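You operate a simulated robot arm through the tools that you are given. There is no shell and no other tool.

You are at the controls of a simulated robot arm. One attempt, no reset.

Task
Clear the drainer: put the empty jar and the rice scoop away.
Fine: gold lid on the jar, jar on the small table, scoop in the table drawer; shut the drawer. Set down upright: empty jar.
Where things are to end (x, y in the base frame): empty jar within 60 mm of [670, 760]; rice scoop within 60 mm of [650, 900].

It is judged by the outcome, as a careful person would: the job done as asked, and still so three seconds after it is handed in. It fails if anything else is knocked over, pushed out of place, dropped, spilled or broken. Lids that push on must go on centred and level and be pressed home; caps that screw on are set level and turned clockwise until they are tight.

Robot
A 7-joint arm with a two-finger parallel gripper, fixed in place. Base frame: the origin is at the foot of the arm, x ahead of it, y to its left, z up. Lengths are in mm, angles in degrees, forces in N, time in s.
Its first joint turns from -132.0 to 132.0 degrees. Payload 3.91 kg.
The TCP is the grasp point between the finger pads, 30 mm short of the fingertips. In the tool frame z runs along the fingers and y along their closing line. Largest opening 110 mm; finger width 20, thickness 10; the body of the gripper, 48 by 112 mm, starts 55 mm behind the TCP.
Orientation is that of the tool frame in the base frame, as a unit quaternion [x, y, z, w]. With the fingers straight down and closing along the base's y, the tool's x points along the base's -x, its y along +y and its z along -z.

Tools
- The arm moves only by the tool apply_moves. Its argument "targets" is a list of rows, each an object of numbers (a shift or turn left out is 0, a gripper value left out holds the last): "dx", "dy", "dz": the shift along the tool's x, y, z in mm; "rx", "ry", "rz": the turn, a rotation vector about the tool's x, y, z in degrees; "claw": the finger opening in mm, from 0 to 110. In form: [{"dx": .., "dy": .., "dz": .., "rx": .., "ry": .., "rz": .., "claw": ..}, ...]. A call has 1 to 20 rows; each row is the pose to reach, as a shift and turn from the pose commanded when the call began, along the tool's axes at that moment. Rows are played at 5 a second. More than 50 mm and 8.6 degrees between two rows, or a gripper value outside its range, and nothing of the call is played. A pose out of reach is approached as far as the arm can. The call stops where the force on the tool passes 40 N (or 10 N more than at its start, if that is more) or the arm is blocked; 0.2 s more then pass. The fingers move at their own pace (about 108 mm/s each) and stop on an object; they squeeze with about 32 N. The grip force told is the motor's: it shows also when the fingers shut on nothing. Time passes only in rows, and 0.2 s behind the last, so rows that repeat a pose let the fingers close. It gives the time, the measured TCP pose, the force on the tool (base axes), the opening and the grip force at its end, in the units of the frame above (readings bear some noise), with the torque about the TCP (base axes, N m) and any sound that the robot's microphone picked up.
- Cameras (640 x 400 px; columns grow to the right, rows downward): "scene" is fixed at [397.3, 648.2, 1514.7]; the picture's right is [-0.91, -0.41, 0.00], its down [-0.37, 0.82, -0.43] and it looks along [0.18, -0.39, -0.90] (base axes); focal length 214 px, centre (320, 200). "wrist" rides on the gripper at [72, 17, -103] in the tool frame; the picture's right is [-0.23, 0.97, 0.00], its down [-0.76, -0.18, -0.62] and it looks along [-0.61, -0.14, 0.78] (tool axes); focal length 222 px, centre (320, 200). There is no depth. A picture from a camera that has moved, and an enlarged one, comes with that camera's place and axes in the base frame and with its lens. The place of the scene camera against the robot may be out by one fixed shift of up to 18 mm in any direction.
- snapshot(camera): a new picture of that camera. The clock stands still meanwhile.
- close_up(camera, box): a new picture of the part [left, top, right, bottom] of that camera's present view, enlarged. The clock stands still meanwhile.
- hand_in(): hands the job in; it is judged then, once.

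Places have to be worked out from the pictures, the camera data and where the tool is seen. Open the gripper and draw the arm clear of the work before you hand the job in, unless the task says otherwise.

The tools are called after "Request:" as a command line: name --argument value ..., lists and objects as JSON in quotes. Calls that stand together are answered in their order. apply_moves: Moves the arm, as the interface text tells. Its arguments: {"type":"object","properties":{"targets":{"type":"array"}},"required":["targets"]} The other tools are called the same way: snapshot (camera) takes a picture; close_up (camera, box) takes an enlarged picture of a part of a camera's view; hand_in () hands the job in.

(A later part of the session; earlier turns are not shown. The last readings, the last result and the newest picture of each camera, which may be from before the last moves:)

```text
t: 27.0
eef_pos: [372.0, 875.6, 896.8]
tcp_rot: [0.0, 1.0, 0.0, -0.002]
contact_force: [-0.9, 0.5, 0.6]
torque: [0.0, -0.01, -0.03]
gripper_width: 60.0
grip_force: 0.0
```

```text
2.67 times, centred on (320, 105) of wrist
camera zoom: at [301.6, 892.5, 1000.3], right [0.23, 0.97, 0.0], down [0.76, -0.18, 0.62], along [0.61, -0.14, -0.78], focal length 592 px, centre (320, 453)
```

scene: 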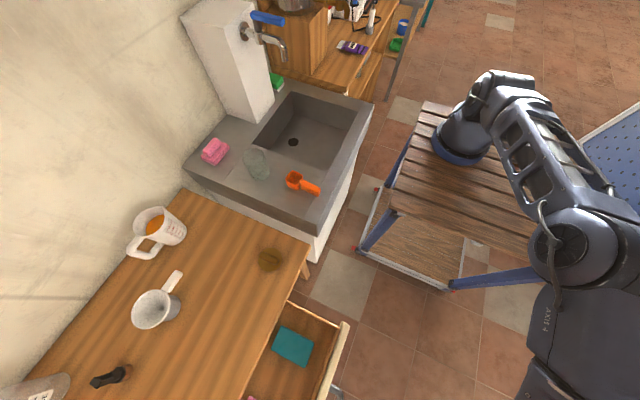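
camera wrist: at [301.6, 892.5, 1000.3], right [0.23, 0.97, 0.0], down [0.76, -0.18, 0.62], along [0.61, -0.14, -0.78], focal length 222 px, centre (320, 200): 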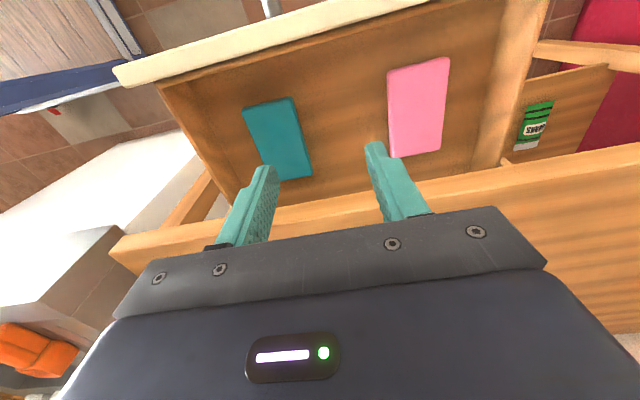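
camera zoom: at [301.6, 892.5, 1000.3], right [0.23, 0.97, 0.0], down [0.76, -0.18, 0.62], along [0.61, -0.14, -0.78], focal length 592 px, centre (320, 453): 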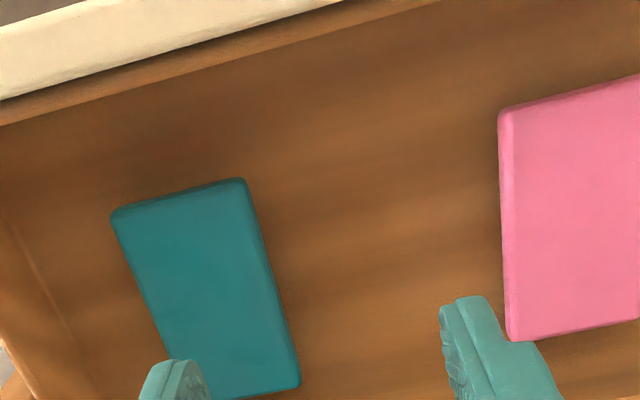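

The last row was a touch too long, so nothing moved. I'll repeat the same travel with evenly shorter steps.

Request:
apply_moves --targets '[{"dx": -12, "dy": -25, "dz": -25, "claw": 60}, {"dx": -30, "dy": -62, "dz": -45}, {"dx": -47, "dy": -100, "dz": -65}, {"dx": -64, "dy": -138, "dz": -83}, {"dx": -81, "dy": -177, "dz": -83}, {"dx": -98, "dy": -216, "dz": -83}, {"dx": -115, "dy": -255, "dz": -83}, {"dx": -132, "dy": -294, "dz": -83}, {"dx": -150, "dy": -333, "dz": -83}, {"dx": -168, "dy": -372, "dz": -83}, {"dx": -186, "dy": -411, "dz": -83}, {"dx": -204, "dy": -450, "dz": -83}, {"dx": -222, "dy": -489, "dz": -83}, {"dx": -238, "dy": -525.6, "dz": -83}, {"dx": -238, "dy": -525.6, "dz": -83}]'

Request:
snapshot --camera "wrist"

Request:
close_up --camera "wrist" --box '[240, 30, 400, 180]'

```text
t: 30.2
eef_pos: [609.1, 346.6, 979.4]
tcp_rot: [-0.001, 1.0, 0.0, 0.0]
contact_force: [-0.5, 0.7, 0.1]
torque: [0.0, 0.03, -0.01]
gripper_width: 60.1
grip_force: 0.0
```

```text
taken
camera wrist: at [538.7, 364.9, 1082.9], right [0.23, 0.97, 0.0], down [0.76, -0.18, 0.62], along [0.61, -0.14, -0.78], focal length 222 px, centre (320, 200)
```

wrist: 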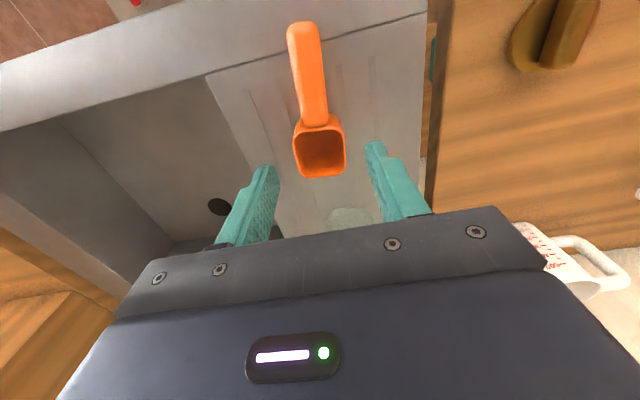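

```text
2.67 times, centred on (320, 105) of wrist
camera zoom: at [538.7, 364.9, 1082.9], right [0.23, 0.97, 0.0], down [0.76, -0.18, 0.62], along [0.61, -0.14, -0.78], focal length 592 px, centre (320, 453)
```

zoom: 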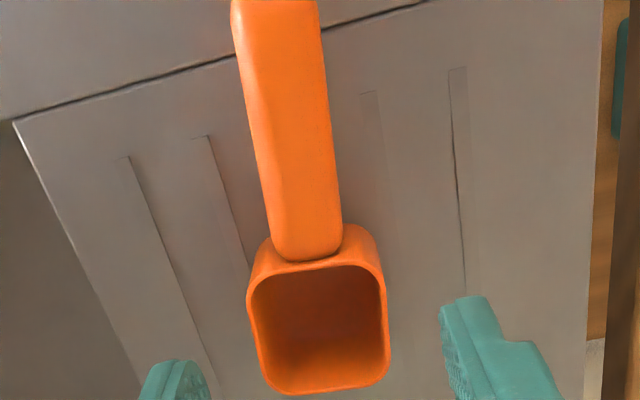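

The scoop's handle runs from about (538, 352) to (607, 344), tilted −7° from x, with its top at z≈875–880; the bowl is at x 611–658. I'll turn the hand 7°, lower over the handle at x≈585 and stop with the fingertips just above the drainer.

Request:
apply_moves --targets '[{"dx": 12, "dy": 0, "dz": 20, "rz": 3.7}, {"dx": 24, "dy": 0, "dz": 40, "rz": 7.3}, {"dx": 24, "dz": 58, "rz": 7.3}, {"dx": 24, "dz": 72, "rz": 7.3}, {"dx": 24, "dz": 72, "rz": 7.3}]'

Request:
snapshot --camera "wrist"

Request:
close_up --camera "scene" --box '[230, 130, 350, 215]'

```text
t: 31.4
eef_pos: [586.7, 347.1, 907.0]
tcp_rot: [0.063, 0.998, 0.001, 0.0]
contact_force: [0.0, 0.5, 0.2]
torque: [0.02, -0.02, -0.03]
gripper_width: 60.3
grip_force: 0.1
```

```text
taken
camera wrist: at [517.6, 373.8, 1011.6], right [0.35, 0.94, 0.0], down [0.73, -0.27, 0.62], along [0.58, -0.22, -0.78], focal length 222 px, centre (320, 200)
```

wrist: 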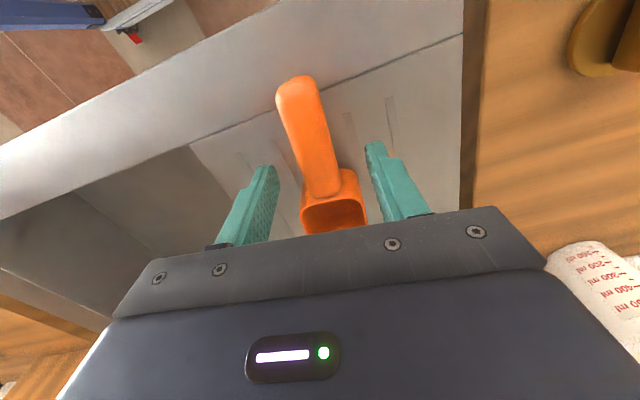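

```text
4.71 times, centred on (290, 172) of scene
camera zoom: at [397.3, 648.2, 1514.7], right [-0.91, -0.41, 0.0], down [-0.37, 0.82, -0.43], along [0.18, -0.39, -0.9], focal length 1009 px, centre (461, 329)
```

zoom: 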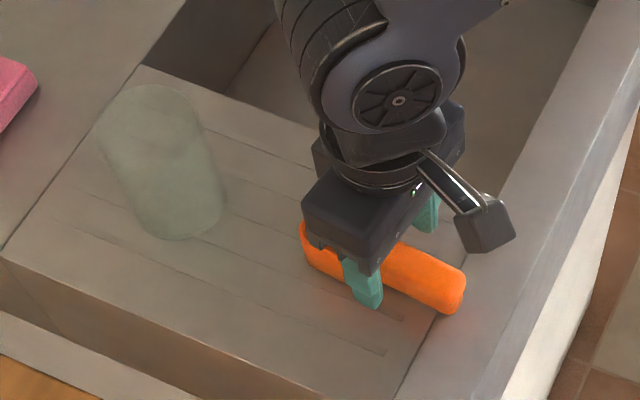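

The handle is centred between the fingers and aligned with them. I'll lower the last 22 mm in small steps and close.

Request:
apply_moves --targets '[{"dz": 7}, {"dz": 14}, {"dz": 19}, {"dz": 22}, {"dz": 22, "claw": 10}, {"dz": 22, "claw": 10}, {"dz": 22, "claw": 10}]'

Request:
snapshot --camera "wrist"

```text
t: 33.0
eef_pos: [586.5, 346.9, 886.6]
tcp_rot: [0.065, 0.998, 0.0, 0.001]
contact_force: [0.1, -0.2, 0.4]
torque: [0.04, 0.0, 0.01]
gripper_width: 23.2
grip_force: 32.5
```

```text
taken
camera wrist: at [517.4, 373.9, 990.3], right [0.35, 0.94, 0.0], down [0.73, -0.27, 0.62], along [0.58, -0.22, -0.78], focal length 222 px, centre (320, 200)
```

wrist: 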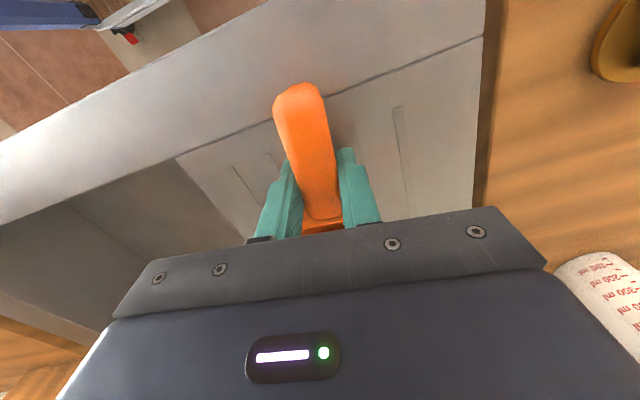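

The scoop handle is held (23 mm). I'll lift it 90 mm and carry it over the table front to above the drawer's free corridor.

Request:
apply_moves --targets '[{"dz": -25, "claw": 10}, {"dz": -55}, {"dz": -90}, {"dx": 17.7, "dy": 36.5, "dz": -90}, {"dx": 35.5, "dy": 72.9, "dz": -90, "rz": -1}, {"dx": 53.2, "dy": 109.4, "dz": -90, "rz": -2}, {"dx": 71, "dy": 145.9, "dz": -90, "rz": -3}, {"dx": 88.7, "dy": 182.3, "dz": -90, "rz": -4}, {"dx": 106.4, "dy": 218.8, "dz": -90, "rz": -5}, {"dx": 124.2, "dy": 255.3, "dz": -90, "rz": -6}, {"dx": 141.9, "dy": 291.7, "dz": -90, "rz": -7.3}, {"dx": 159.7, "dy": 328.2, "dz": -90, "rz": -7.3}, {"dx": 177.4, "dy": 364.7, "dz": -90, "rz": -7.3}, {"dx": 195.1, "dy": 401.2, "dz": -90, "rz": -7.3}, {"dx": 212.9, "dy": 437.6, "dz": -90, "rz": -7.3}, {"dx": 230.6, "dy": 474.1, "dz": -80, "rz": -7.3}, {"dx": 248.4, "dy": 510.6, "dz": -60, "rz": -7.3}, {"dx": 248.4, "dy": 510.6, "dz": -40, "rz": -7.3}, {"dx": 248.4, "dy": 510.6, "dz": -40, "rz": -7.3}]'

Request:
snapshot --camera "wrist"

Request:
snapshot --camera "scene"

```text
t: 37.0
eef_pos: [403.9, 884.7, 925.4]
tcp_rot: [-0.001, 1.0, 0.0, 0.001]
contact_force: [0.0, -0.4, -0.6]
torque: [-0.03, 0.0, 0.04]
gripper_width: 9.7
grip_force: 0.0
```

```text
taken
camera wrist: at [333.2, 902.8, 1029.6], right [0.23, 0.97, 0.0], down [0.76, -0.18, 0.62], along [0.61, -0.14, -0.78], focal length 222 px, centre (320, 200)
```

wrist: 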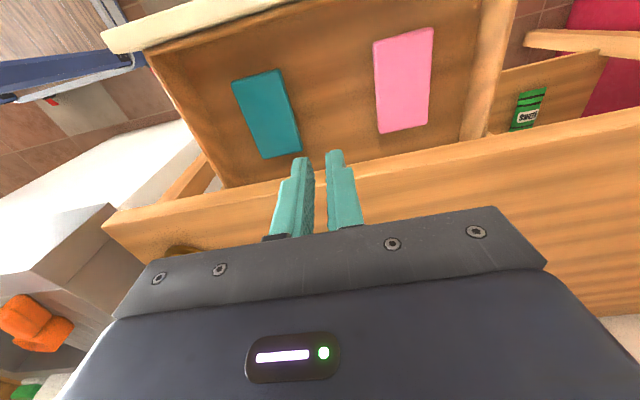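

```text
taken
```

scene: 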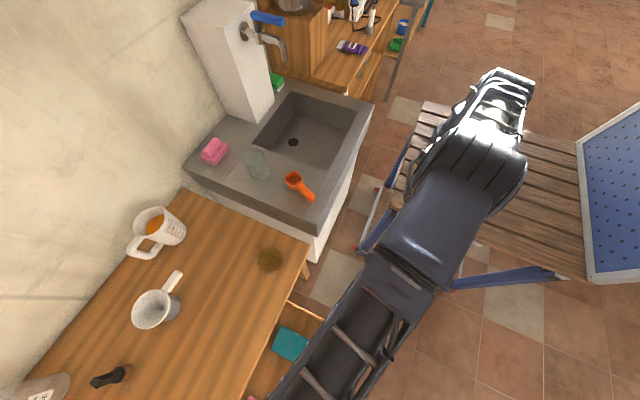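

The scoop slipped out of the grip and is still on the drainer, only swung round a little. I'll go back and look at its handle more carefully before regripping deeper.

Request:
apply_moves --targets '[{"dx": -15, "dy": -40, "dz": -15, "claw": 60}, {"dx": -30, "dy": -81, "dz": -30}, {"dx": -45, "dy": -122, "dz": -45}, {"dx": -60, "dy": -163, "dz": -60}, {"dx": -75, "dy": -204, "dz": -60}, {"dx": -90, "dy": -246, "dz": -60}, {"dx": -105, "dy": -288, "dz": -60}, {"dx": -120, "dy": -330, "dz": -60}, {"dx": -135, "dy": -372, "dz": -60}, {"dx": -150, "dy": -414, "dz": -60}, {"dx": -165, "dy": -456, "dz": -60}, {"dx": -180, "dy": -498, "dz": -60}, {"dx": -196, "dy": -534.7, "dz": -60}, {"dx": -196, "dy": -534.7, "dz": -60}]'

Request:
snapshot --camera "wrist"

Request:
close_up --camera "wrist" --box '[240, 10, 400, 180]'

Request:
close_up --camera "scene" --box '[230, 130, 350, 215]'

```text
t: 40.0
eef_pos: [600.4, 352.9, 985.4]
tcp_rot: [0.001, 1.0, 0.0, 0.001]
contact_force: [0.0, 0.6, -0.5]
torque: [-0.02, -0.02, 0.02]
gripper_width: 60.1
grip_force: 0.0
```

```text
taken
camera wrist: at [528.6, 370.8, 1089.3], right [0.23, 0.97, 0.0], down [0.76, -0.18, 0.62], along [0.61, -0.14, -0.78], focal length 222 px, centre (320, 200)
```

wrist: 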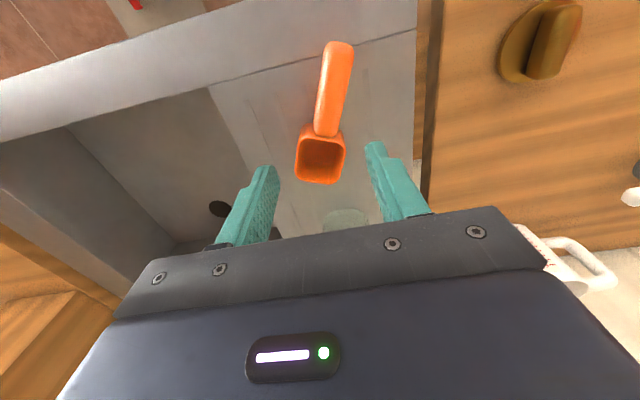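

```text
2.35 times, centred on (320, 95) of wrist
camera zoom: at [528.6, 370.8, 1089.3], right [0.23, 0.97, 0.0], down [0.76, -0.18, 0.62], along [0.61, -0.14, -0.78], focal length 523 px, centre (320, 447)
```

zoom: 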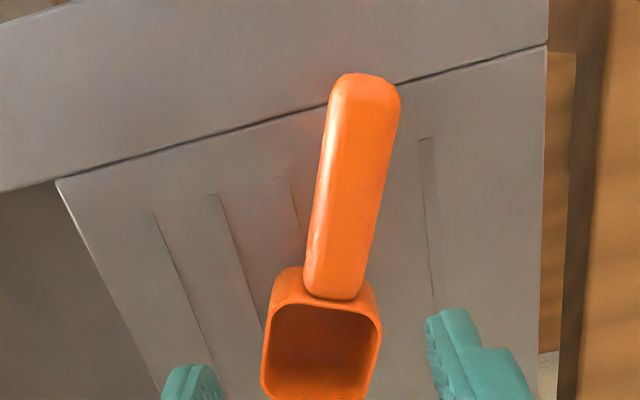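

```text
4.71 times, centred on (290, 172) of scene
camera zoom: at [397.3, 648.2, 1514.7], right [-0.91, -0.41, 0.0], down [-0.37, 0.82, -0.43], along [0.18, -0.39, -0.9], focal length 1009 px, centre (461, 329)
```

zoom: 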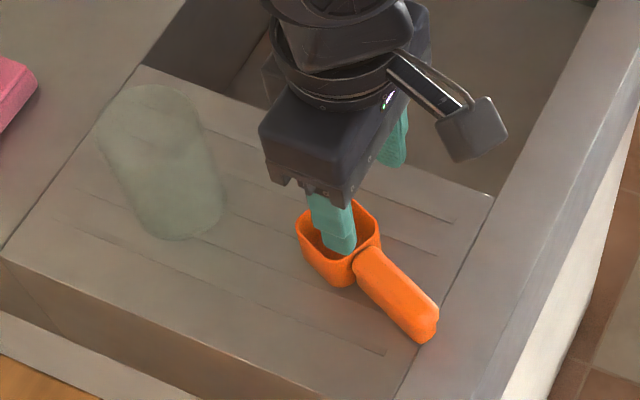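

The scoop now points about 20° off the x axis, with its handle tip near (547, 382) and bowl near (634, 347). I'll tilt for a low view along the handle to find its true height.

Request:
apply_moves --targets '[{"dx": 29, "dy": 2, "dz": 12, "ry": -8}, {"dx": 58, "dy": 4, "dz": 25, "ry": -16}, {"dx": 87, "dy": 6, "dz": 37, "ry": -24}, {"dx": 116, "dy": 7, "dz": 50, "ry": -32}, {"dx": 140, "dy": 7, "dz": 60, "ry": -40}, {"dx": 140, "dy": 7, "dz": 60, "ry": -40}]'

Request:
snapshot --camera "wrist"

Request:
close_up --camera "wrist" --box '[240, 80, 400, 200]'

```text
t: 41.4
eef_pos: [470.2, 350.8, 926.3]
tcp_rot: [0.011, 0.94, -0.004, 0.342]
contact_force: [-5.3, 4.5, 0.4]
torque: [-0.23, -0.26, -0.19]
gripper_width: 60.2
grip_force: 0.0
```

```text
taken
camera wrist: at [349.2, 371.9, 959.6], right [0.2, 0.97, 0.15], down [0.18, -0.18, 0.97], along [0.96, -0.16, -0.21], focal length 222 px, centre (320, 200)
```

wrist: 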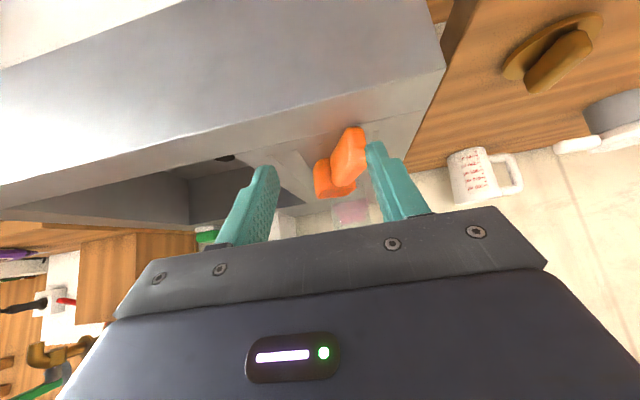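

```text
3.33 times, centred on (320, 140) of wrist
camera zoom: at [349.2, 371.9, 959.6], right [0.2, 0.97, 0.15], down [0.18, -0.18, 0.97], along [0.96, -0.16, -0.21], focal length 740 px, centre (320, 400)
```

zoom: 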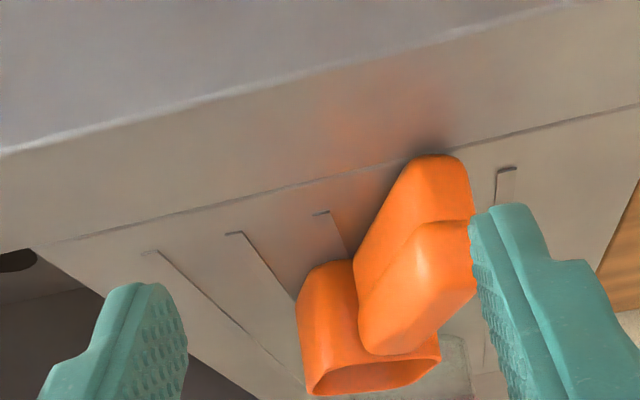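

The handle spans z≈853–873 near its tip, so the first grip only caught it with the last part of the fingertips. I'll look closely at the finger shape and the handle before regripping.

Request:
close_up --camera "wrist" --box '[310, 115, 390, 205]'

Request:
close_up --camera "wrist" --box '[200, 150, 300, 250]'

Request:
close_up --camera "scene" --box '[270, 150, 350, 220]'

```text
4.44 times, centred on (350, 160) of wrist
camera zoom: at [349.2, 371.9, 959.6], right [0.2, 0.97, 0.15], down [0.18, -0.18, 0.97], along [0.96, -0.16, -0.21], focal length 987 px, centre (187, 378)
```

zoom: 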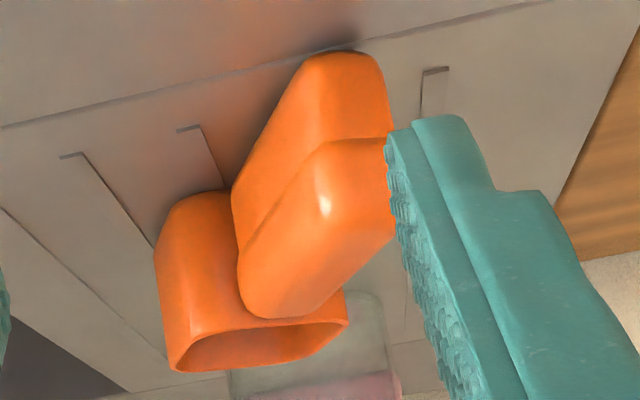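

```text
4.00 times, centred on (250, 200) of wrist
camera zoom: at [349.2, 371.9, 959.6], right [0.2, 0.97, 0.15], down [0.18, -0.18, 0.97], along [0.96, -0.16, -0.21], focal length 888 px, centre (600, 200)
```

zoom: 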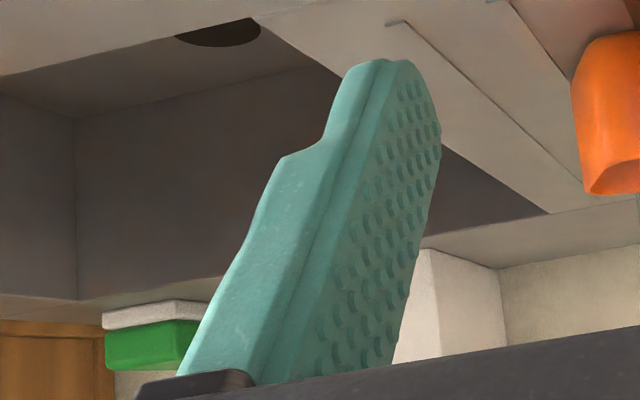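

```text
5.71 times, centred on (310, 185) of scene
camera zoom: at [397.3, 648.2, 1514.7], right [-0.91, -0.41, 0.0], down [-0.37, 0.82, -0.43], along [0.18, -0.39, -0.9], focal length 1226 px, centre (377, 286)
```

zoom: 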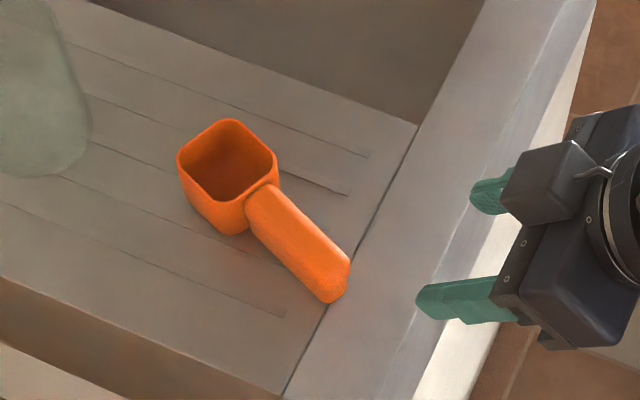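

The pads are flat to the tip, but I had little of the handle between them. I'll return upright above a point close to the bowl, where the handle is highest, then turn 20° to match the handle and grip about 6 mm deeper.

Request:
apply_moves --targets '[{"dx": -26, "dy": 0.5, "dz": 5, "ry": 8}, {"dx": -52, "dy": 1, "dz": 15, "ry": 16}, {"dx": -78, "dy": 1.5, "dz": 30, "ry": 24}, {"dx": -104, "dy": 2, "dz": 47, "ry": 32}, {"dx": -129.2, "dy": 2.7, "dz": 63.3, "ry": 40}, {"dx": -129.2, "dy": 2.7, "dz": 63.3, "ry": 40}]'

Request:
apply_moves --targets '[{"rz": 7}, {"rz": 14}, {"rz": 20.3}, {"rz": 20.3}]'

Request:
snapshot --camera "wrist"

Request:
close_up --camera "wrist" --box '[240, 60, 400, 220]'

```text
t: 42.8
eef_pos: [600.1, 359.9, 962.9]
tcp_rot: [-0.001, 1.0, -0.001, 0.0]
contact_force: [-1.3, 2.1, -0.2]
torque: [-0.12, -0.1, -0.02]
gripper_width: 59.9
grip_force: 0.0
```

```text
t: 43.8
eef_pos: [601.2, 360.3, 961.9]
tcp_rot: [0.177, 0.984, 0.0, -0.001]
contact_force: [-0.4, -0.4, 0.4]
torque: [-0.01, 0.01, 0.01]
gripper_width: 59.9
grip_force: 0.1
```

```text
taken
camera wrist: at [540.1, 401.6, 1065.1], right [0.55, 0.83, 0.0], down [0.65, -0.43, 0.62], along [0.52, -0.34, -0.78], focal length 222 px, centre (320, 200)
```

wrist: 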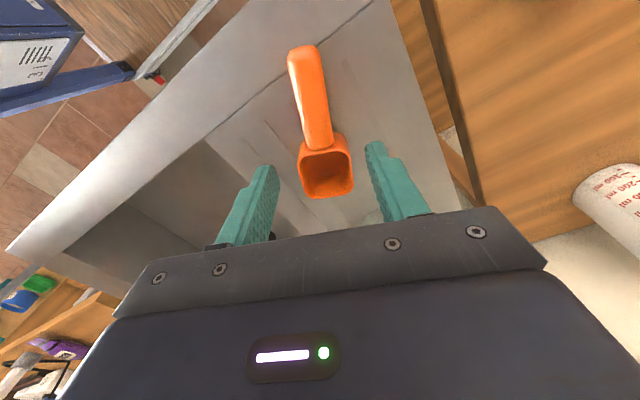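

```text
2.50 times, centred on (320, 140) of wrist
camera zoom: at [540.1, 401.6, 1065.1], right [0.55, 0.83, 0.0], down [0.65, -0.43, 0.62], along [0.52, -0.34, -0.78], focal length 555 px, centre (320, 350)
```

zoom: 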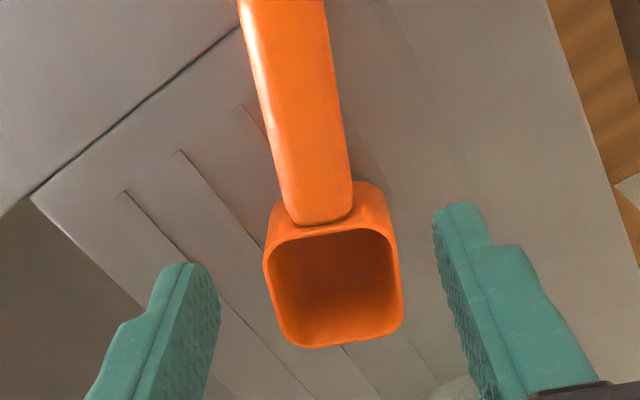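

In the tool frame the handle is 3.6° off and 2.4 mm to the side. I'll correct that, lower until the fingertips are about 1–2 mm above the drainer, and close.

Request:
apply_moves --targets '[{"dx": -1.4, "dy": -2.4, "dz": 30, "rz": 3.6}, {"dx": -1.4, "dy": -2.4, "dz": 52, "rz": 3.6}, {"dx": -1.4, "dy": -2.4, "dz": 66, "rz": 3.6}, {"dx": -1.4, "dy": -2.4, "dz": 74, "rz": 3.6}, {"dx": -1.4, "dy": -2.4, "dz": 79, "rz": 3.6}, {"dx": -1.4, "dy": -2.4, "dz": 82, "rz": 3.6}, {"dx": -1.4, "dy": -2.4, "dz": 82, "rz": 3.6}]'

Request:
snapshot --camera "wrist"

Request:
close_up --camera "scene" --box '[230, 130, 350, 215]'

```text
t: 45.4
eef_pos: [600.9, 358.4, 880.7]
tcp_rot: [0.207, 0.978, 0.0, 0.001]
contact_force: [-2.6, -2.9, 36.3]
torque: [-1.23, 0.71, -0.05]
gripper_width: 61.5
grip_force: 1.4
```

```text
taken
camera wrist: at [542.9, 404.0, 983.5], right [0.6, 0.8, 0.0], down [0.62, -0.47, 0.62], along [0.5, -0.37, -0.78], focal length 222 px, centre (320, 200)
```

wrist: 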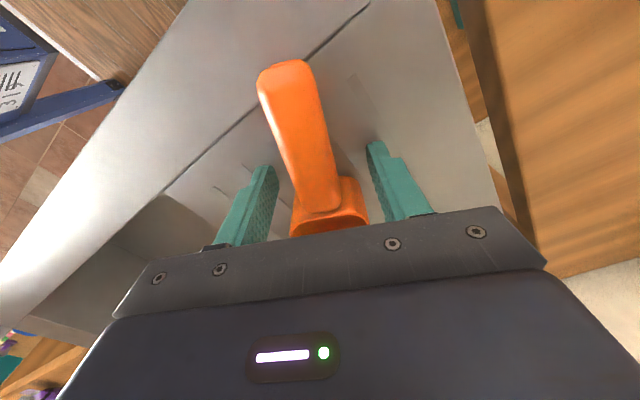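

```text
4.71 times, centred on (290, 172) of scene
camera zoom: at [397.3, 648.2, 1514.7], right [-0.91, -0.41, 0.0], down [-0.37, 0.82, -0.43], along [0.18, -0.39, -0.9], focal length 1009 px, centre (461, 329)
```

zoom: 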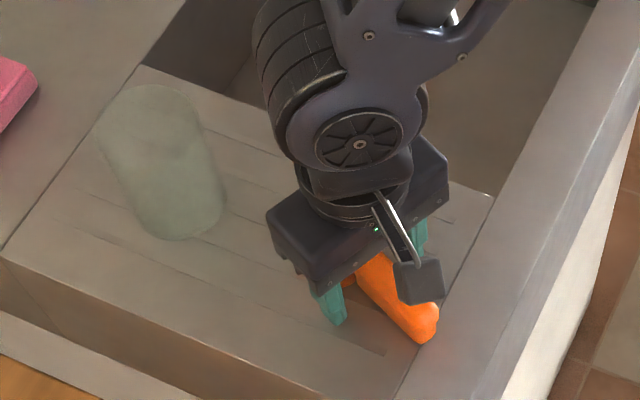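

The fingertips touched the drainer at TCP z≈880.7, so its surface is at about 851. I'll back off 2 mm and close on the handle there.

Request:
apply_moves --targets '[{"dz": -2.2}, {"dz": -2.2, "claw": 5}, {"dz": -2.2, "claw": 5}, {"dz": -2.2, "claw": 5}, {"dz": -2.2, "claw": 5}]'

Request:
snapshot --camera "wrist"

```text
t: 46.6
eef_pos: [601.6, 357.9, 880.6]
tcp_rot: [0.207, 0.978, 0.0, 0.0]
contact_force: [0.2, 0.0, 0.4]
torque: [0.02, 0.0, -0.01]
gripper_width: 23.1
grip_force: 31.9
```

```text
taken
camera wrist: at [543.4, 403.6, 983.7], right [0.6, 0.8, 0.0], down [0.62, -0.47, 0.62], along [0.5, -0.38, -0.78], focal length 222 px, centre (320, 200)
```

wrist: 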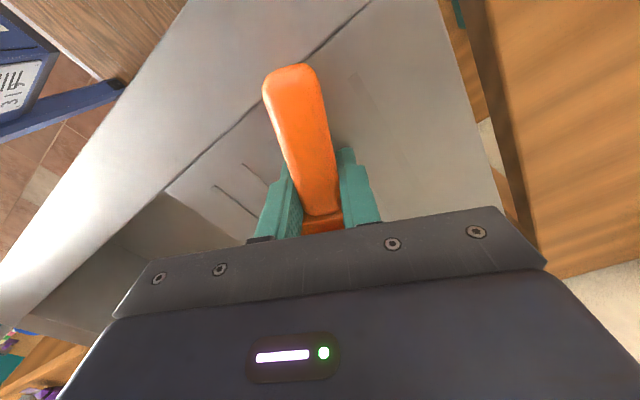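

Gripped again, with the tips just above the surface. I'll lift gently by 30 mm and check that it is really held.

Request:
apply_moves --targets '[{"dz": -3}, {"dz": -6}, {"dz": -10}, {"dz": -15}, {"dz": -20}, {"dz": -25}, {"dz": -30}, {"dz": -30}]'

Request:
snapshot --camera "wrist"

Request:
close_up --camera "scene" --box '[230, 130, 350, 215]'

```text
t: 48.4
eef_pos: [600.5, 357.9, 914.0]
tcp_rot: [0.207, 0.978, 0.0, 0.0]
contact_force: [0.2, -0.1, -0.2]
torque: [0.0, -0.02, 0.0]
gripper_width: 23.5
grip_force: 32.3
```

```text
taken
camera wrist: at [542.1, 403.5, 1015.8], right [0.6, 0.8, 0.0], down [0.62, -0.47, 0.62], along [0.5, -0.38, -0.78], focal length 222 px, centre (320, 200)
```

wrist: 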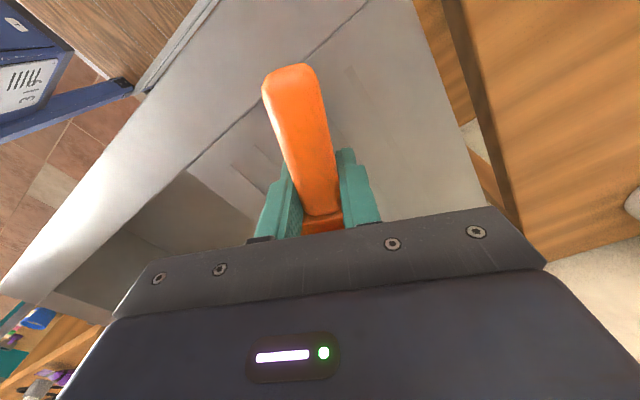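

```text
4.71 times, centred on (290, 172) of scene
camera zoom: at [397.3, 648.2, 1514.7], right [-0.91, -0.41, 0.0], down [-0.37, 0.82, -0.43], along [0.18, -0.39, -0.9], focal length 1009 px, centre (461, 329)
```

zoom: 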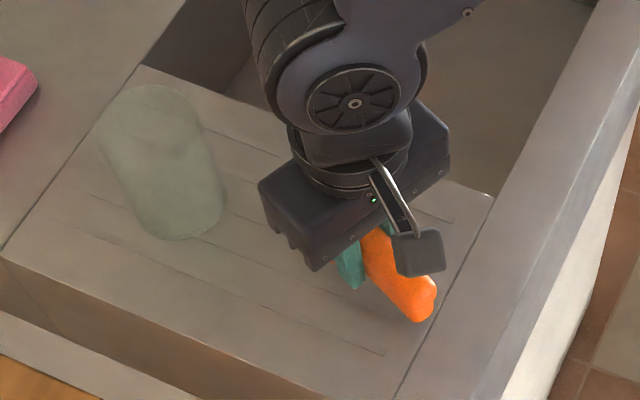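

The scoop is up and unchanged in the hand. I'll lift further and carry it gently, half way first.

Request:
apply_moves --targets '[{"dz": -12}, {"dz": -26}, {"dz": -42}, {"dz": -60}, {"dx": 17.7, "dy": 18.5, "dz": -62, "rz": -1.1}, {"dx": 35.3, "dy": 36.9, "dz": -62, "rz": -2.2}, {"dx": 53, "dy": 55.4, "dz": -62, "rz": -3.3}, {"dx": 70.6, "dy": 73.9, "dz": -62, "rz": -4.3}, {"dx": 88.3, "dy": 92.4, "dz": -62, "rz": -5.4}, {"dx": 105.9, "dy": 110.8, "dz": -62, "rz": -6.5}, {"dx": 123.6, "dy": 129.3, "dz": -62, "rz": -7.6}, {"dx": 141.2, "dy": 147.8, "dz": -62, "rz": -8.7}, {"dx": 158.9, "dy": 166.2, "dz": -62, "rz": -9.8}, {"dx": 176.5, "dy": 184.7, "dz": -62, "rz": -10.9}, {"dx": 194.2, "dy": 203.2, "dz": -62, "rz": -11.9}, {"dx": 194.2, "dy": 203.2, "dz": -62, "rz": -11.9}]'

Request:
snapshot --camera "wrist"

```text
t: 51.8
eef_pos: [508.2, 622.5, 971.3]
tcp_rot: [0.105, 0.994, 0.001, 0.0]
contact_force: [-0.3, 0.1, -0.8]
torque: [0.02, -0.03, 0.01]
gripper_width: 23.0
grip_force: 31.9
```

```text
taken
camera wrist: at [440.7, 655.2, 1076.2], right [0.42, 0.91, 0.0], down [0.71, -0.33, 0.62], along [0.56, -0.26, -0.78], focal length 222 px, centre (320, 200)
```

wrist: 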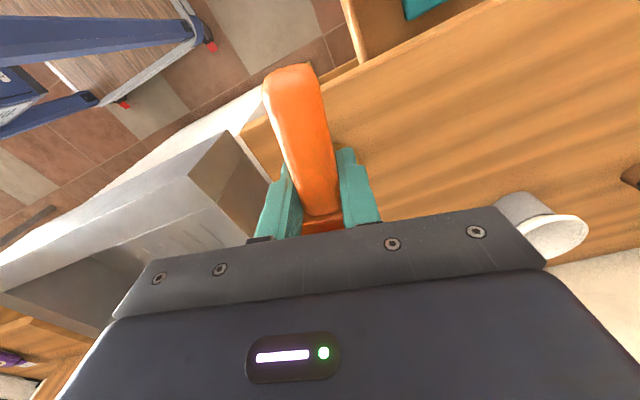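

Still securely held. I'll carry on to above the drawer corridor.

Request:
apply_moves --targets '[{"dx": 12.6, "dy": 19.9, "rz": -1}, {"dx": 25.2, "dy": 39.7, "rz": -2}, {"dx": 37.8, "dy": 59.6, "rz": -3}, {"dx": 50.4, "dy": 79.4, "rz": -4}, {"dx": 63, "dy": 99.3, "rz": -5}, {"dx": 75.6, "dy": 119.1, "rz": -6}, {"dx": 88.2, "dy": 139, "rz": -7}, {"dx": 100.8, "dy": 158.8, "rz": -8}, {"dx": 113.4, "dy": 178.7, "rz": -9}, {"dx": 126, "dy": 198.5, "rz": -10}, {"dx": 138.6, "dy": 218.4, "dz": 20, "rz": -11}, {"dx": 151.2, "dy": 238.2, "dz": 40, "rz": -12}, {"dx": 151.2, "dy": 238.2, "dz": 60, "rz": -12}, {"dx": 151.2, "dy": 238.2, "dz": 60, "rz": -12}]'

Request:
snapshot --camera "wrist"

Request:
snapshot --camera "scene"

```text
t: 54.8
eef_pos: [408.8, 888.0, 913.3]
tcp_rot: [-0.001, 1.0, -0.001, 0.0]
contact_force: [-0.7, 0.0, -0.3]
torque: [0.03, -0.03, -0.01]
gripper_width: 23.4
grip_force: 31.8
```

```text
taken
camera wrist: at [336.8, 905.8, 1017.1], right [0.23, 0.97, 0.0], down [0.76, -0.18, 0.62], along [0.61, -0.14, -0.78], focal length 222 px, centre (320, 200)
```

wrist: 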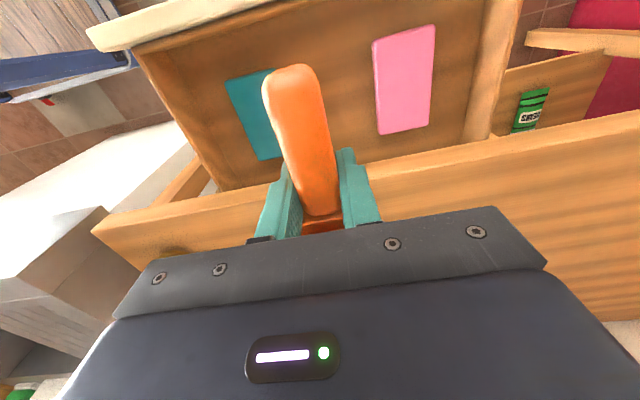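

```text
taken
```

scene: 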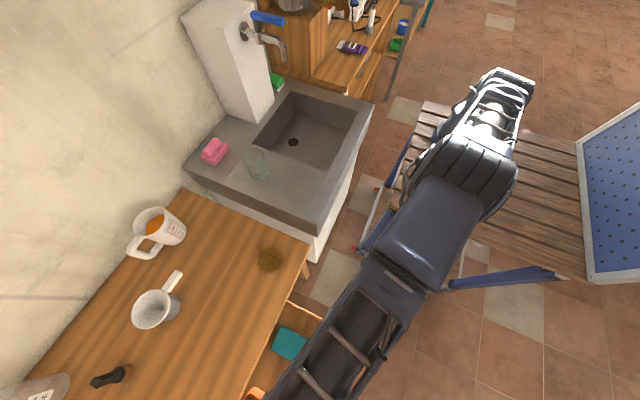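

The scoop is above the corridor at (409, 888), between the two pads. I'll lower it into the drawer in stages.

Request:
apply_moves --targets '[{"dz": 25}, {"dz": 50}, {"dz": 75}, {"dz": 100}, {"dz": 125}, {"dz": 150}, {"dz": 170}, {"dz": 170}]'

Request:
snapshot --camera "wrist"

Request:
close_up --camera "scene" --box '[200, 280, 392, 400]'

```text
t: 56.6
eef_pos: [408.7, 886.9, 743.4]
tcp_rot: [0.0, 1.0, 0.0, 0.0]
contact_force: [-0.4, -0.1, 0.1]
torque: [-0.01, -0.01, 0.01]
gripper_width: 23.2
grip_force: 31.7
```

```text
taken
camera wrist: at [336.3, 903.9, 847.3], right [0.23, 0.97, 0.0], down [0.76, -0.18, 0.62], along [0.61, -0.14, -0.78], focal length 222 px, centre (320, 200)
```

wrist: 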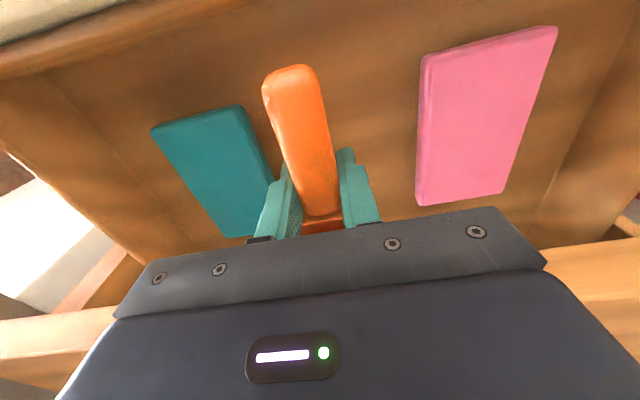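

```text
3.33 times, centred on (296, 340) of scene
camera zoom: at [397.3, 648.2, 1514.7], right [-0.91, -0.41, 0.0], down [-0.37, 0.82, -0.43], along [0.18, -0.39, -0.9], focal length 715 px, centre (400, -267)
```

zoom: 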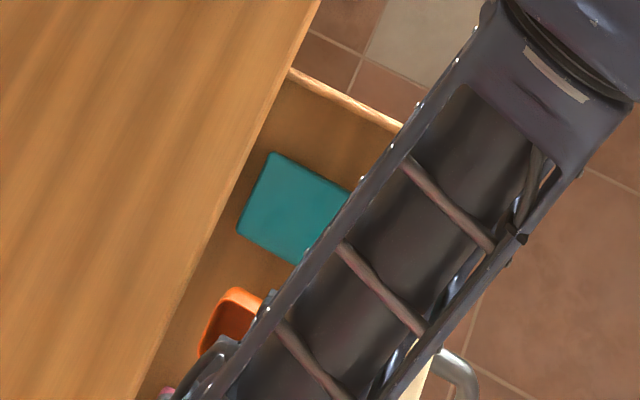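

Clear of both pads. I'll go lower in small steps until I feel the drawer floor.

Request:
apply_moves --targets '[{"dz": 12}, {"dz": 22}, {"dz": 30}, {"dz": 35}, {"dz": 38}, {"dz": 41}, {"dz": 41}]'

Request:
close_up --camera "wrist" --box '[140, 20, 460, 240]'

```text
t: 58.2
eef_pos: [407.6, 887.0, 702.1]
tcp_rot: [0.0, 1.0, 0.001, 0.0]
contact_force: [-0.6, -0.2, -0.7]
torque: [0.0, 0.01, 0.02]
gripper_width: 23.2
grip_force: 32.3
```

```text
1.82 times, centred on (300, 130) of wrist
camera zoom: at [336.1, 904.2, 805.5], right [0.23, 0.97, 0.0], down [0.76, -0.18, 0.62], along [0.61, -0.14, -0.78], focal length 404 px, centre (356, 327)
```

zoom: 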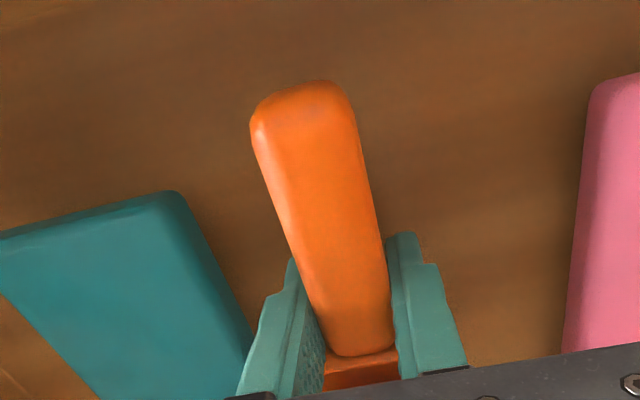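

No contact yet at z 702. I'll continue down in 2 mm steps; the call will stop on contact.

Request:
apply_moves --targets '[{"dz": 2}, {"dz": 4}, {"dz": 6}, {"dz": 8}, {"dz": 10}, {"dz": 10}]'

```text
t: 59.6
eef_pos: [406.6, 886.3, 692.5]
tcp_rot: [-0.001, 1.0, 0.0, 0.0]
contact_force: [-0.3, -0.3, -0.6]
torque: [-0.02, -0.04, -0.03]
gripper_width: 23.3
grip_force: 31.5
```

Request:
apply_moves --targets '[{"dz": 1.5}, {"dz": 3}, {"dz": 4.5}, {"dz": 6}, {"dz": 6}]'

Request:
snapshot --camera "wrist"

```text
t: 60.6
eef_pos: [409.3, 888.1, 690.8]
tcp_rot: [0.0, 1.0, 0.001, 0.001]
contact_force: [0.6, -2.5, 8.9]
torque: [-0.2, 0.06, -0.02]
gripper_width: 23.0
grip_force: 31.6
stopped in row 5: the force on the tool passed its limit at 43 N (the readings are from after the stop); the commanded pose is now the measured one
```

```text
taken
camera wrist: at [336.7, 905.2, 794.4], right [0.23, 0.97, 0.0], down [0.76, -0.18, 0.62], along [0.61, -0.14, -0.78], focal length 222 px, centre (320, 200)
```

wrist: 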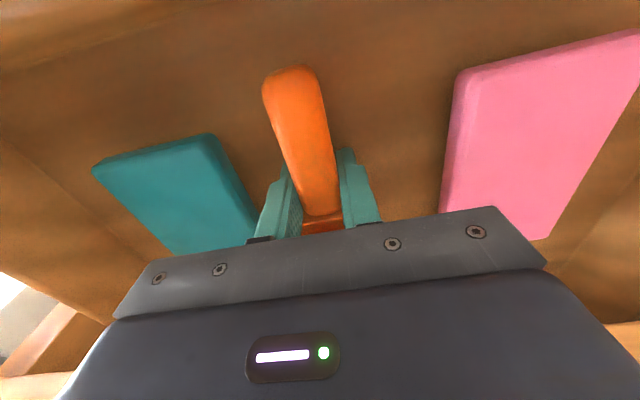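

The scoop and fingertips have touched the drawer floor at z≈660. I'll open the fingers a little and lift straight up.

Request:
apply_moves --targets '[{"dz": 0, "claw": 30}, {"dz": 0, "claw": 40}, {"dz": 0, "claw": 40}, {"dz": -6}, {"dz": -15}, {"dz": -30}, {"dz": -55}, {"dz": -90}, {"dz": -130}, {"dz": -170}, {"dz": -210}, {"dz": -210}]'

Request:
snapshot --camera "wrist"

Request:
close_up --camera "scene" --box '[200, 280, 392, 400]'

```text
t: 63.2
eef_pos: [406.0, 886.9, 900.7]
tcp_rot: [0.0, 1.0, 0.001, 0.001]
contact_force: [-0.1, -0.3, 0.6]
torque: [0.01, -0.01, 0.02]
gripper_width: 40.4
grip_force: 0.0
```

```text
taken
camera wrist: at [334.5, 903.8, 1003.8], right [0.23, 0.97, 0.0], down [0.76, -0.18, 0.62], along [0.61, -0.14, -0.78], focal length 222 px, centre (320, 200)
```

wrist: 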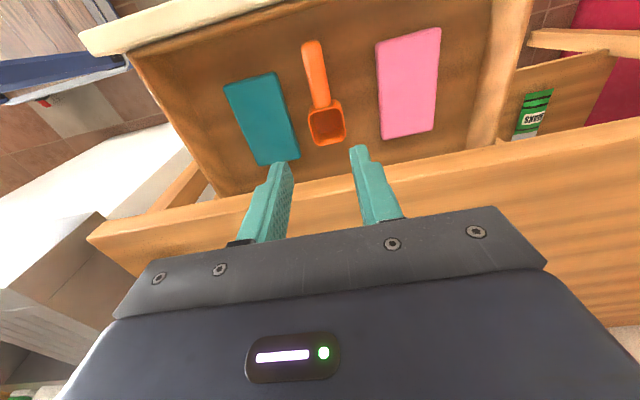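

```text
3.33 times, centred on (296, 340) of scene
camera zoom: at [397.3, 648.2, 1514.7], right [-0.91, -0.41, 0.0], down [-0.37, 0.82, -0.43], along [0.18, -0.39, -0.9], focal length 715 px, centre (400, -267)
```

zoom: 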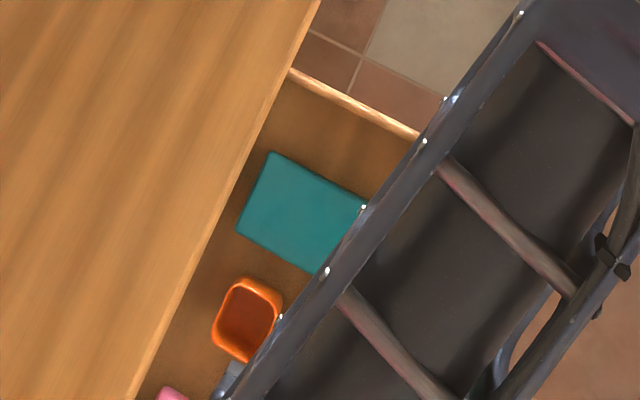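

The scoop lies in the free corridor, between about x 353 and 466 at y≈888. With the drawer shut by 220 mm it will end near (635–660, 888). Now I'll close the fingers, tilt back and come down in front of the handle to push it shut.

Request:
apply_moves --targets '[{"dx": 37, "dy": 0, "dz": 0, "ry": -5, "claw": 0}, {"dx": 75, "dy": 1, "dz": 5, "ry": -11, "claw": 0}, {"dx": 113, "dy": 1, "dz": 12, "ry": -17, "claw": 0}, {"dx": 151, "dy": 2, "dz": 20, "ry": -23, "claw": 0}, {"dx": 189, "dy": 2, "dz": 30, "ry": -29, "claw": 0}, {"dx": 226, "dy": 3, "dz": 41, "ry": -35, "claw": 0}, {"dx": 226, "dy": 3, "dz": 41, "ry": -35, "claw": 0}]'

Request:
snapshot --camera "wrist"

Request:
snapshot --camera "scene"

```text
t: 64.8
eef_pos: [182.5, 888.8, 858.5]
tcp_rot: [0.0, 0.954, 0.001, 0.301]
contact_force: [0.3, -0.2, 0.4]
torque: [-0.02, 0.02, 0.01]
gripper_width: 0.0
grip_force: 32.4
```

```text
taken
camera wrist: at [64.3, 906.9, 901.8], right [0.19, 0.97, 0.13], down [0.26, -0.18, 0.95], along [0.95, -0.14, -0.29], focal length 222 px, centre (320, 200)
```

wrist: 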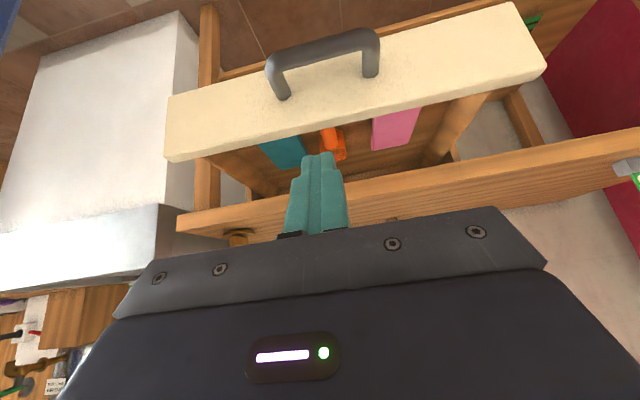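

```text
taken
```

scene: 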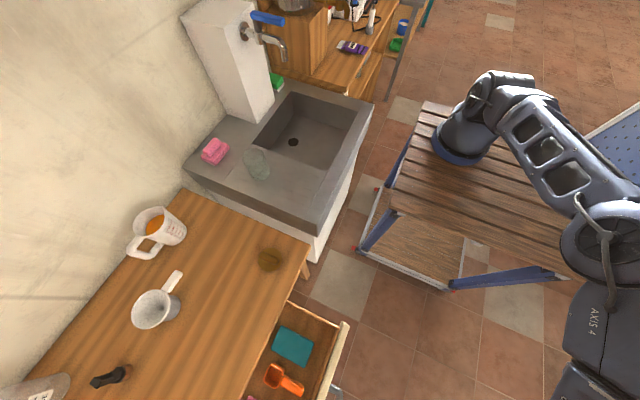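

The handle bar is now near (247, 904, 686). I'll lower the closed fingers in front of it.

Request:
apply_moves --targets '[{"dx": 17, "dy": 2, "dz": 29}, {"dx": 35, "dy": 4, "dz": 58}, {"dx": 52, "dy": 6, "dz": 87}, {"dx": 69, "dy": 8, "dz": 116}, {"dx": 86.5, "dy": 9, "dz": 145}, {"dx": 86.5, "dy": 9, "dz": 145}]'

Request:
snapshot --camera "wrist"

```text
t: 66.2
eef_pos: [194.7, 899.3, 689.9]
tcp_rot: [0.0, 0.953, 0.001, 0.301]
contact_force: [-0.1, 0.3, 0.2]
torque: [-0.02, 0.0, -0.01]
gripper_width: 0.0
grip_force: 32.3
```

```text
taken
camera wrist: at [77.3, 917.4, 733.6], right [0.19, 0.97, 0.13], down [0.27, -0.18, 0.95], along [0.95, -0.14, -0.29], focal length 222 px, centre (320, 200)
```

wrist: 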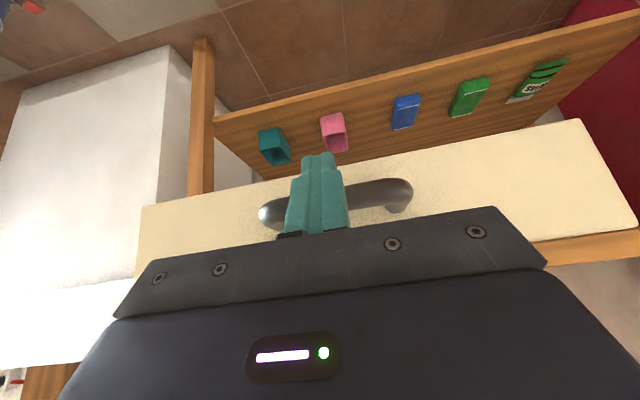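

The fingers are centred in front of the bar. I'll push straight in +x at a moderate pace.

Request:
apply_moves --targets '[{"dx": -9.8, "dz": 6.9}, {"dx": -18, "dz": 12.6}, {"dx": -24.6, "dz": 17.2}, {"dx": -31.1, "dz": 21.8}, {"dx": -39.3, "dz": 27.6}, {"dx": -48.3, "dz": 33.9}, {"dx": -58.1, "dz": 40.8}, {"dx": -68, "dz": 47.7}, {"dx": -77.8, "dz": 54.5}, {"dx": -87.6, "dz": 61.4}, {"dx": -97.4, "dz": 68.3}, {"dx": -107.3, "dz": 75.2}, {"dx": -117.1, "dz": 82.1}, {"dx": -126.9, "dz": 89}, {"dx": -136.7, "dz": 95.9}, {"dx": -146.6, "dz": 102.8}, {"dx": -156.4, "dz": 109.7}, {"dx": -164.6, "dz": 115.4}, {"dx": -164.6, "dz": 115.4}]'

Request:
snapshot --camera "wrist"

Request:
snapshot --camera "scene"

```text
t: 70.2
eef_pos: [395.4, 900.0, 690.1]
tcp_rot: [0.001, 0.953, 0.001, 0.301]
contact_force: [-0.2, -0.1, -0.2]
torque: [-0.02, 0.03, -0.01]
gripper_width: 0.0
grip_force: 32.0
```

```text
taken
camera wrist: at [277.8, 918.0, 733.7], right [0.19, 0.97, 0.13], down [0.27, -0.18, 0.95], along [0.95, -0.14, -0.29], focal length 222 px, centre (320, 200)
```

wrist: 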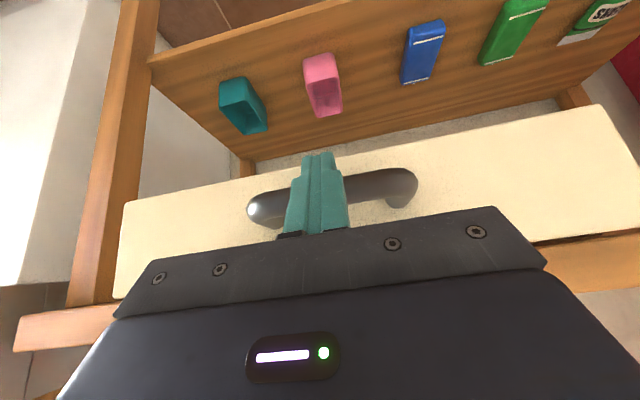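

```text
taken
```

scene: 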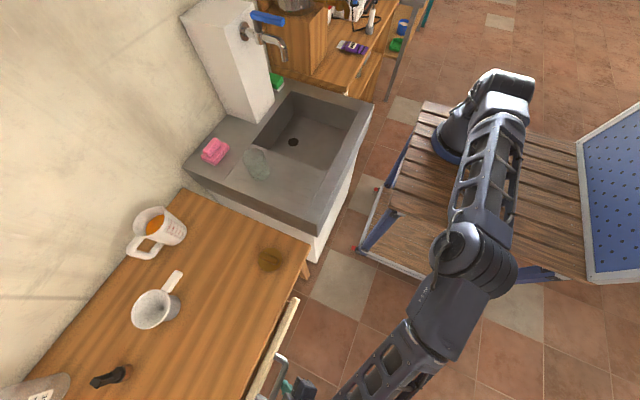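

The drawer has followed, with about 45 mm left. I'll continue slowly until it meets its stop.

Request:
apply_moves --targets '[{"dx": -6.6, "dz": 4.6}, {"dx": -13.1, "dz": 9.2}, {"dx": -19.7, "dz": 13.8}, {"dx": -25.4, "dz": 17.8}, {"dx": -30.3, "dz": 21.2}, {"dx": -34.4, "dz": 24.1}, {"dx": -37.7, "dz": 26.4}, {"dx": -40.1, "dz": 28.1}, {"dx": -42.6, "dz": 29.9}, {"dx": -45, "dz": 31.6}, {"dx": -47.5, "dz": 33.3}, {"dx": -49.9, "dz": 35}, {"dx": -49.9, "dz": 35}]'

Request:
snapshot --camera "wrist"

Request:
close_up --camera "scene" --box '[200, 280, 392, 400]'

```text
t: 72.0
eef_pos: [436.6, 898.7, 686.9]
tcp_rot: [-0.001, 0.955, 0.0, 0.298]
contact_force: [-2.1, 0.6, -0.6]
torque: [0.01, 0.02, 0.02]
gripper_width: 0.0
grip_force: 32.2
stopped in row 8: the force on the tool passed its limit at 60 N (the readings are from after the stop); the commanded pose is now the measured one
```

```text
taken
camera wrist: at [319.4, 917.5, 731.2], right [0.18, 0.97, 0.13], down [0.27, -0.18, 0.95], along [0.94, -0.14, -0.3], focal length 222 px, centre (320, 200)
```

wrist: 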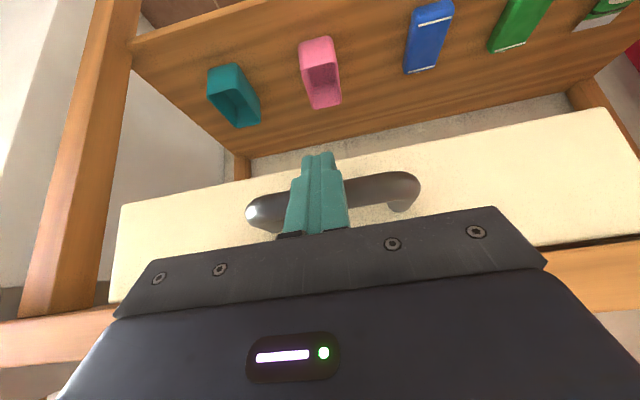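

```text
3.33 times, centred on (296, 340) of scene
camera zoom: at [397.3, 648.2, 1514.7], right [-0.91, -0.41, 0.0], down [-0.37, 0.82, -0.43], along [0.18, -0.39, -0.9], focal length 715 px, centre (400, -267)
```

zoom: 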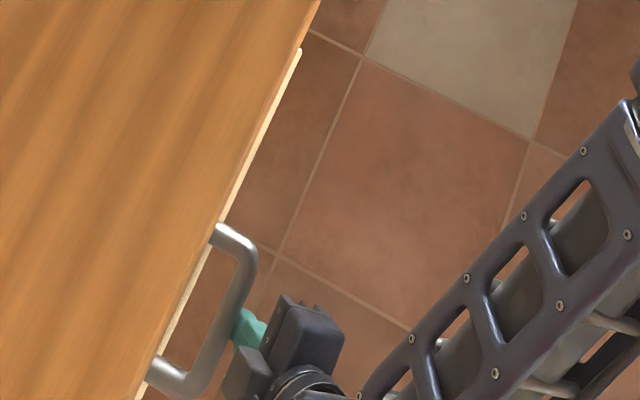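

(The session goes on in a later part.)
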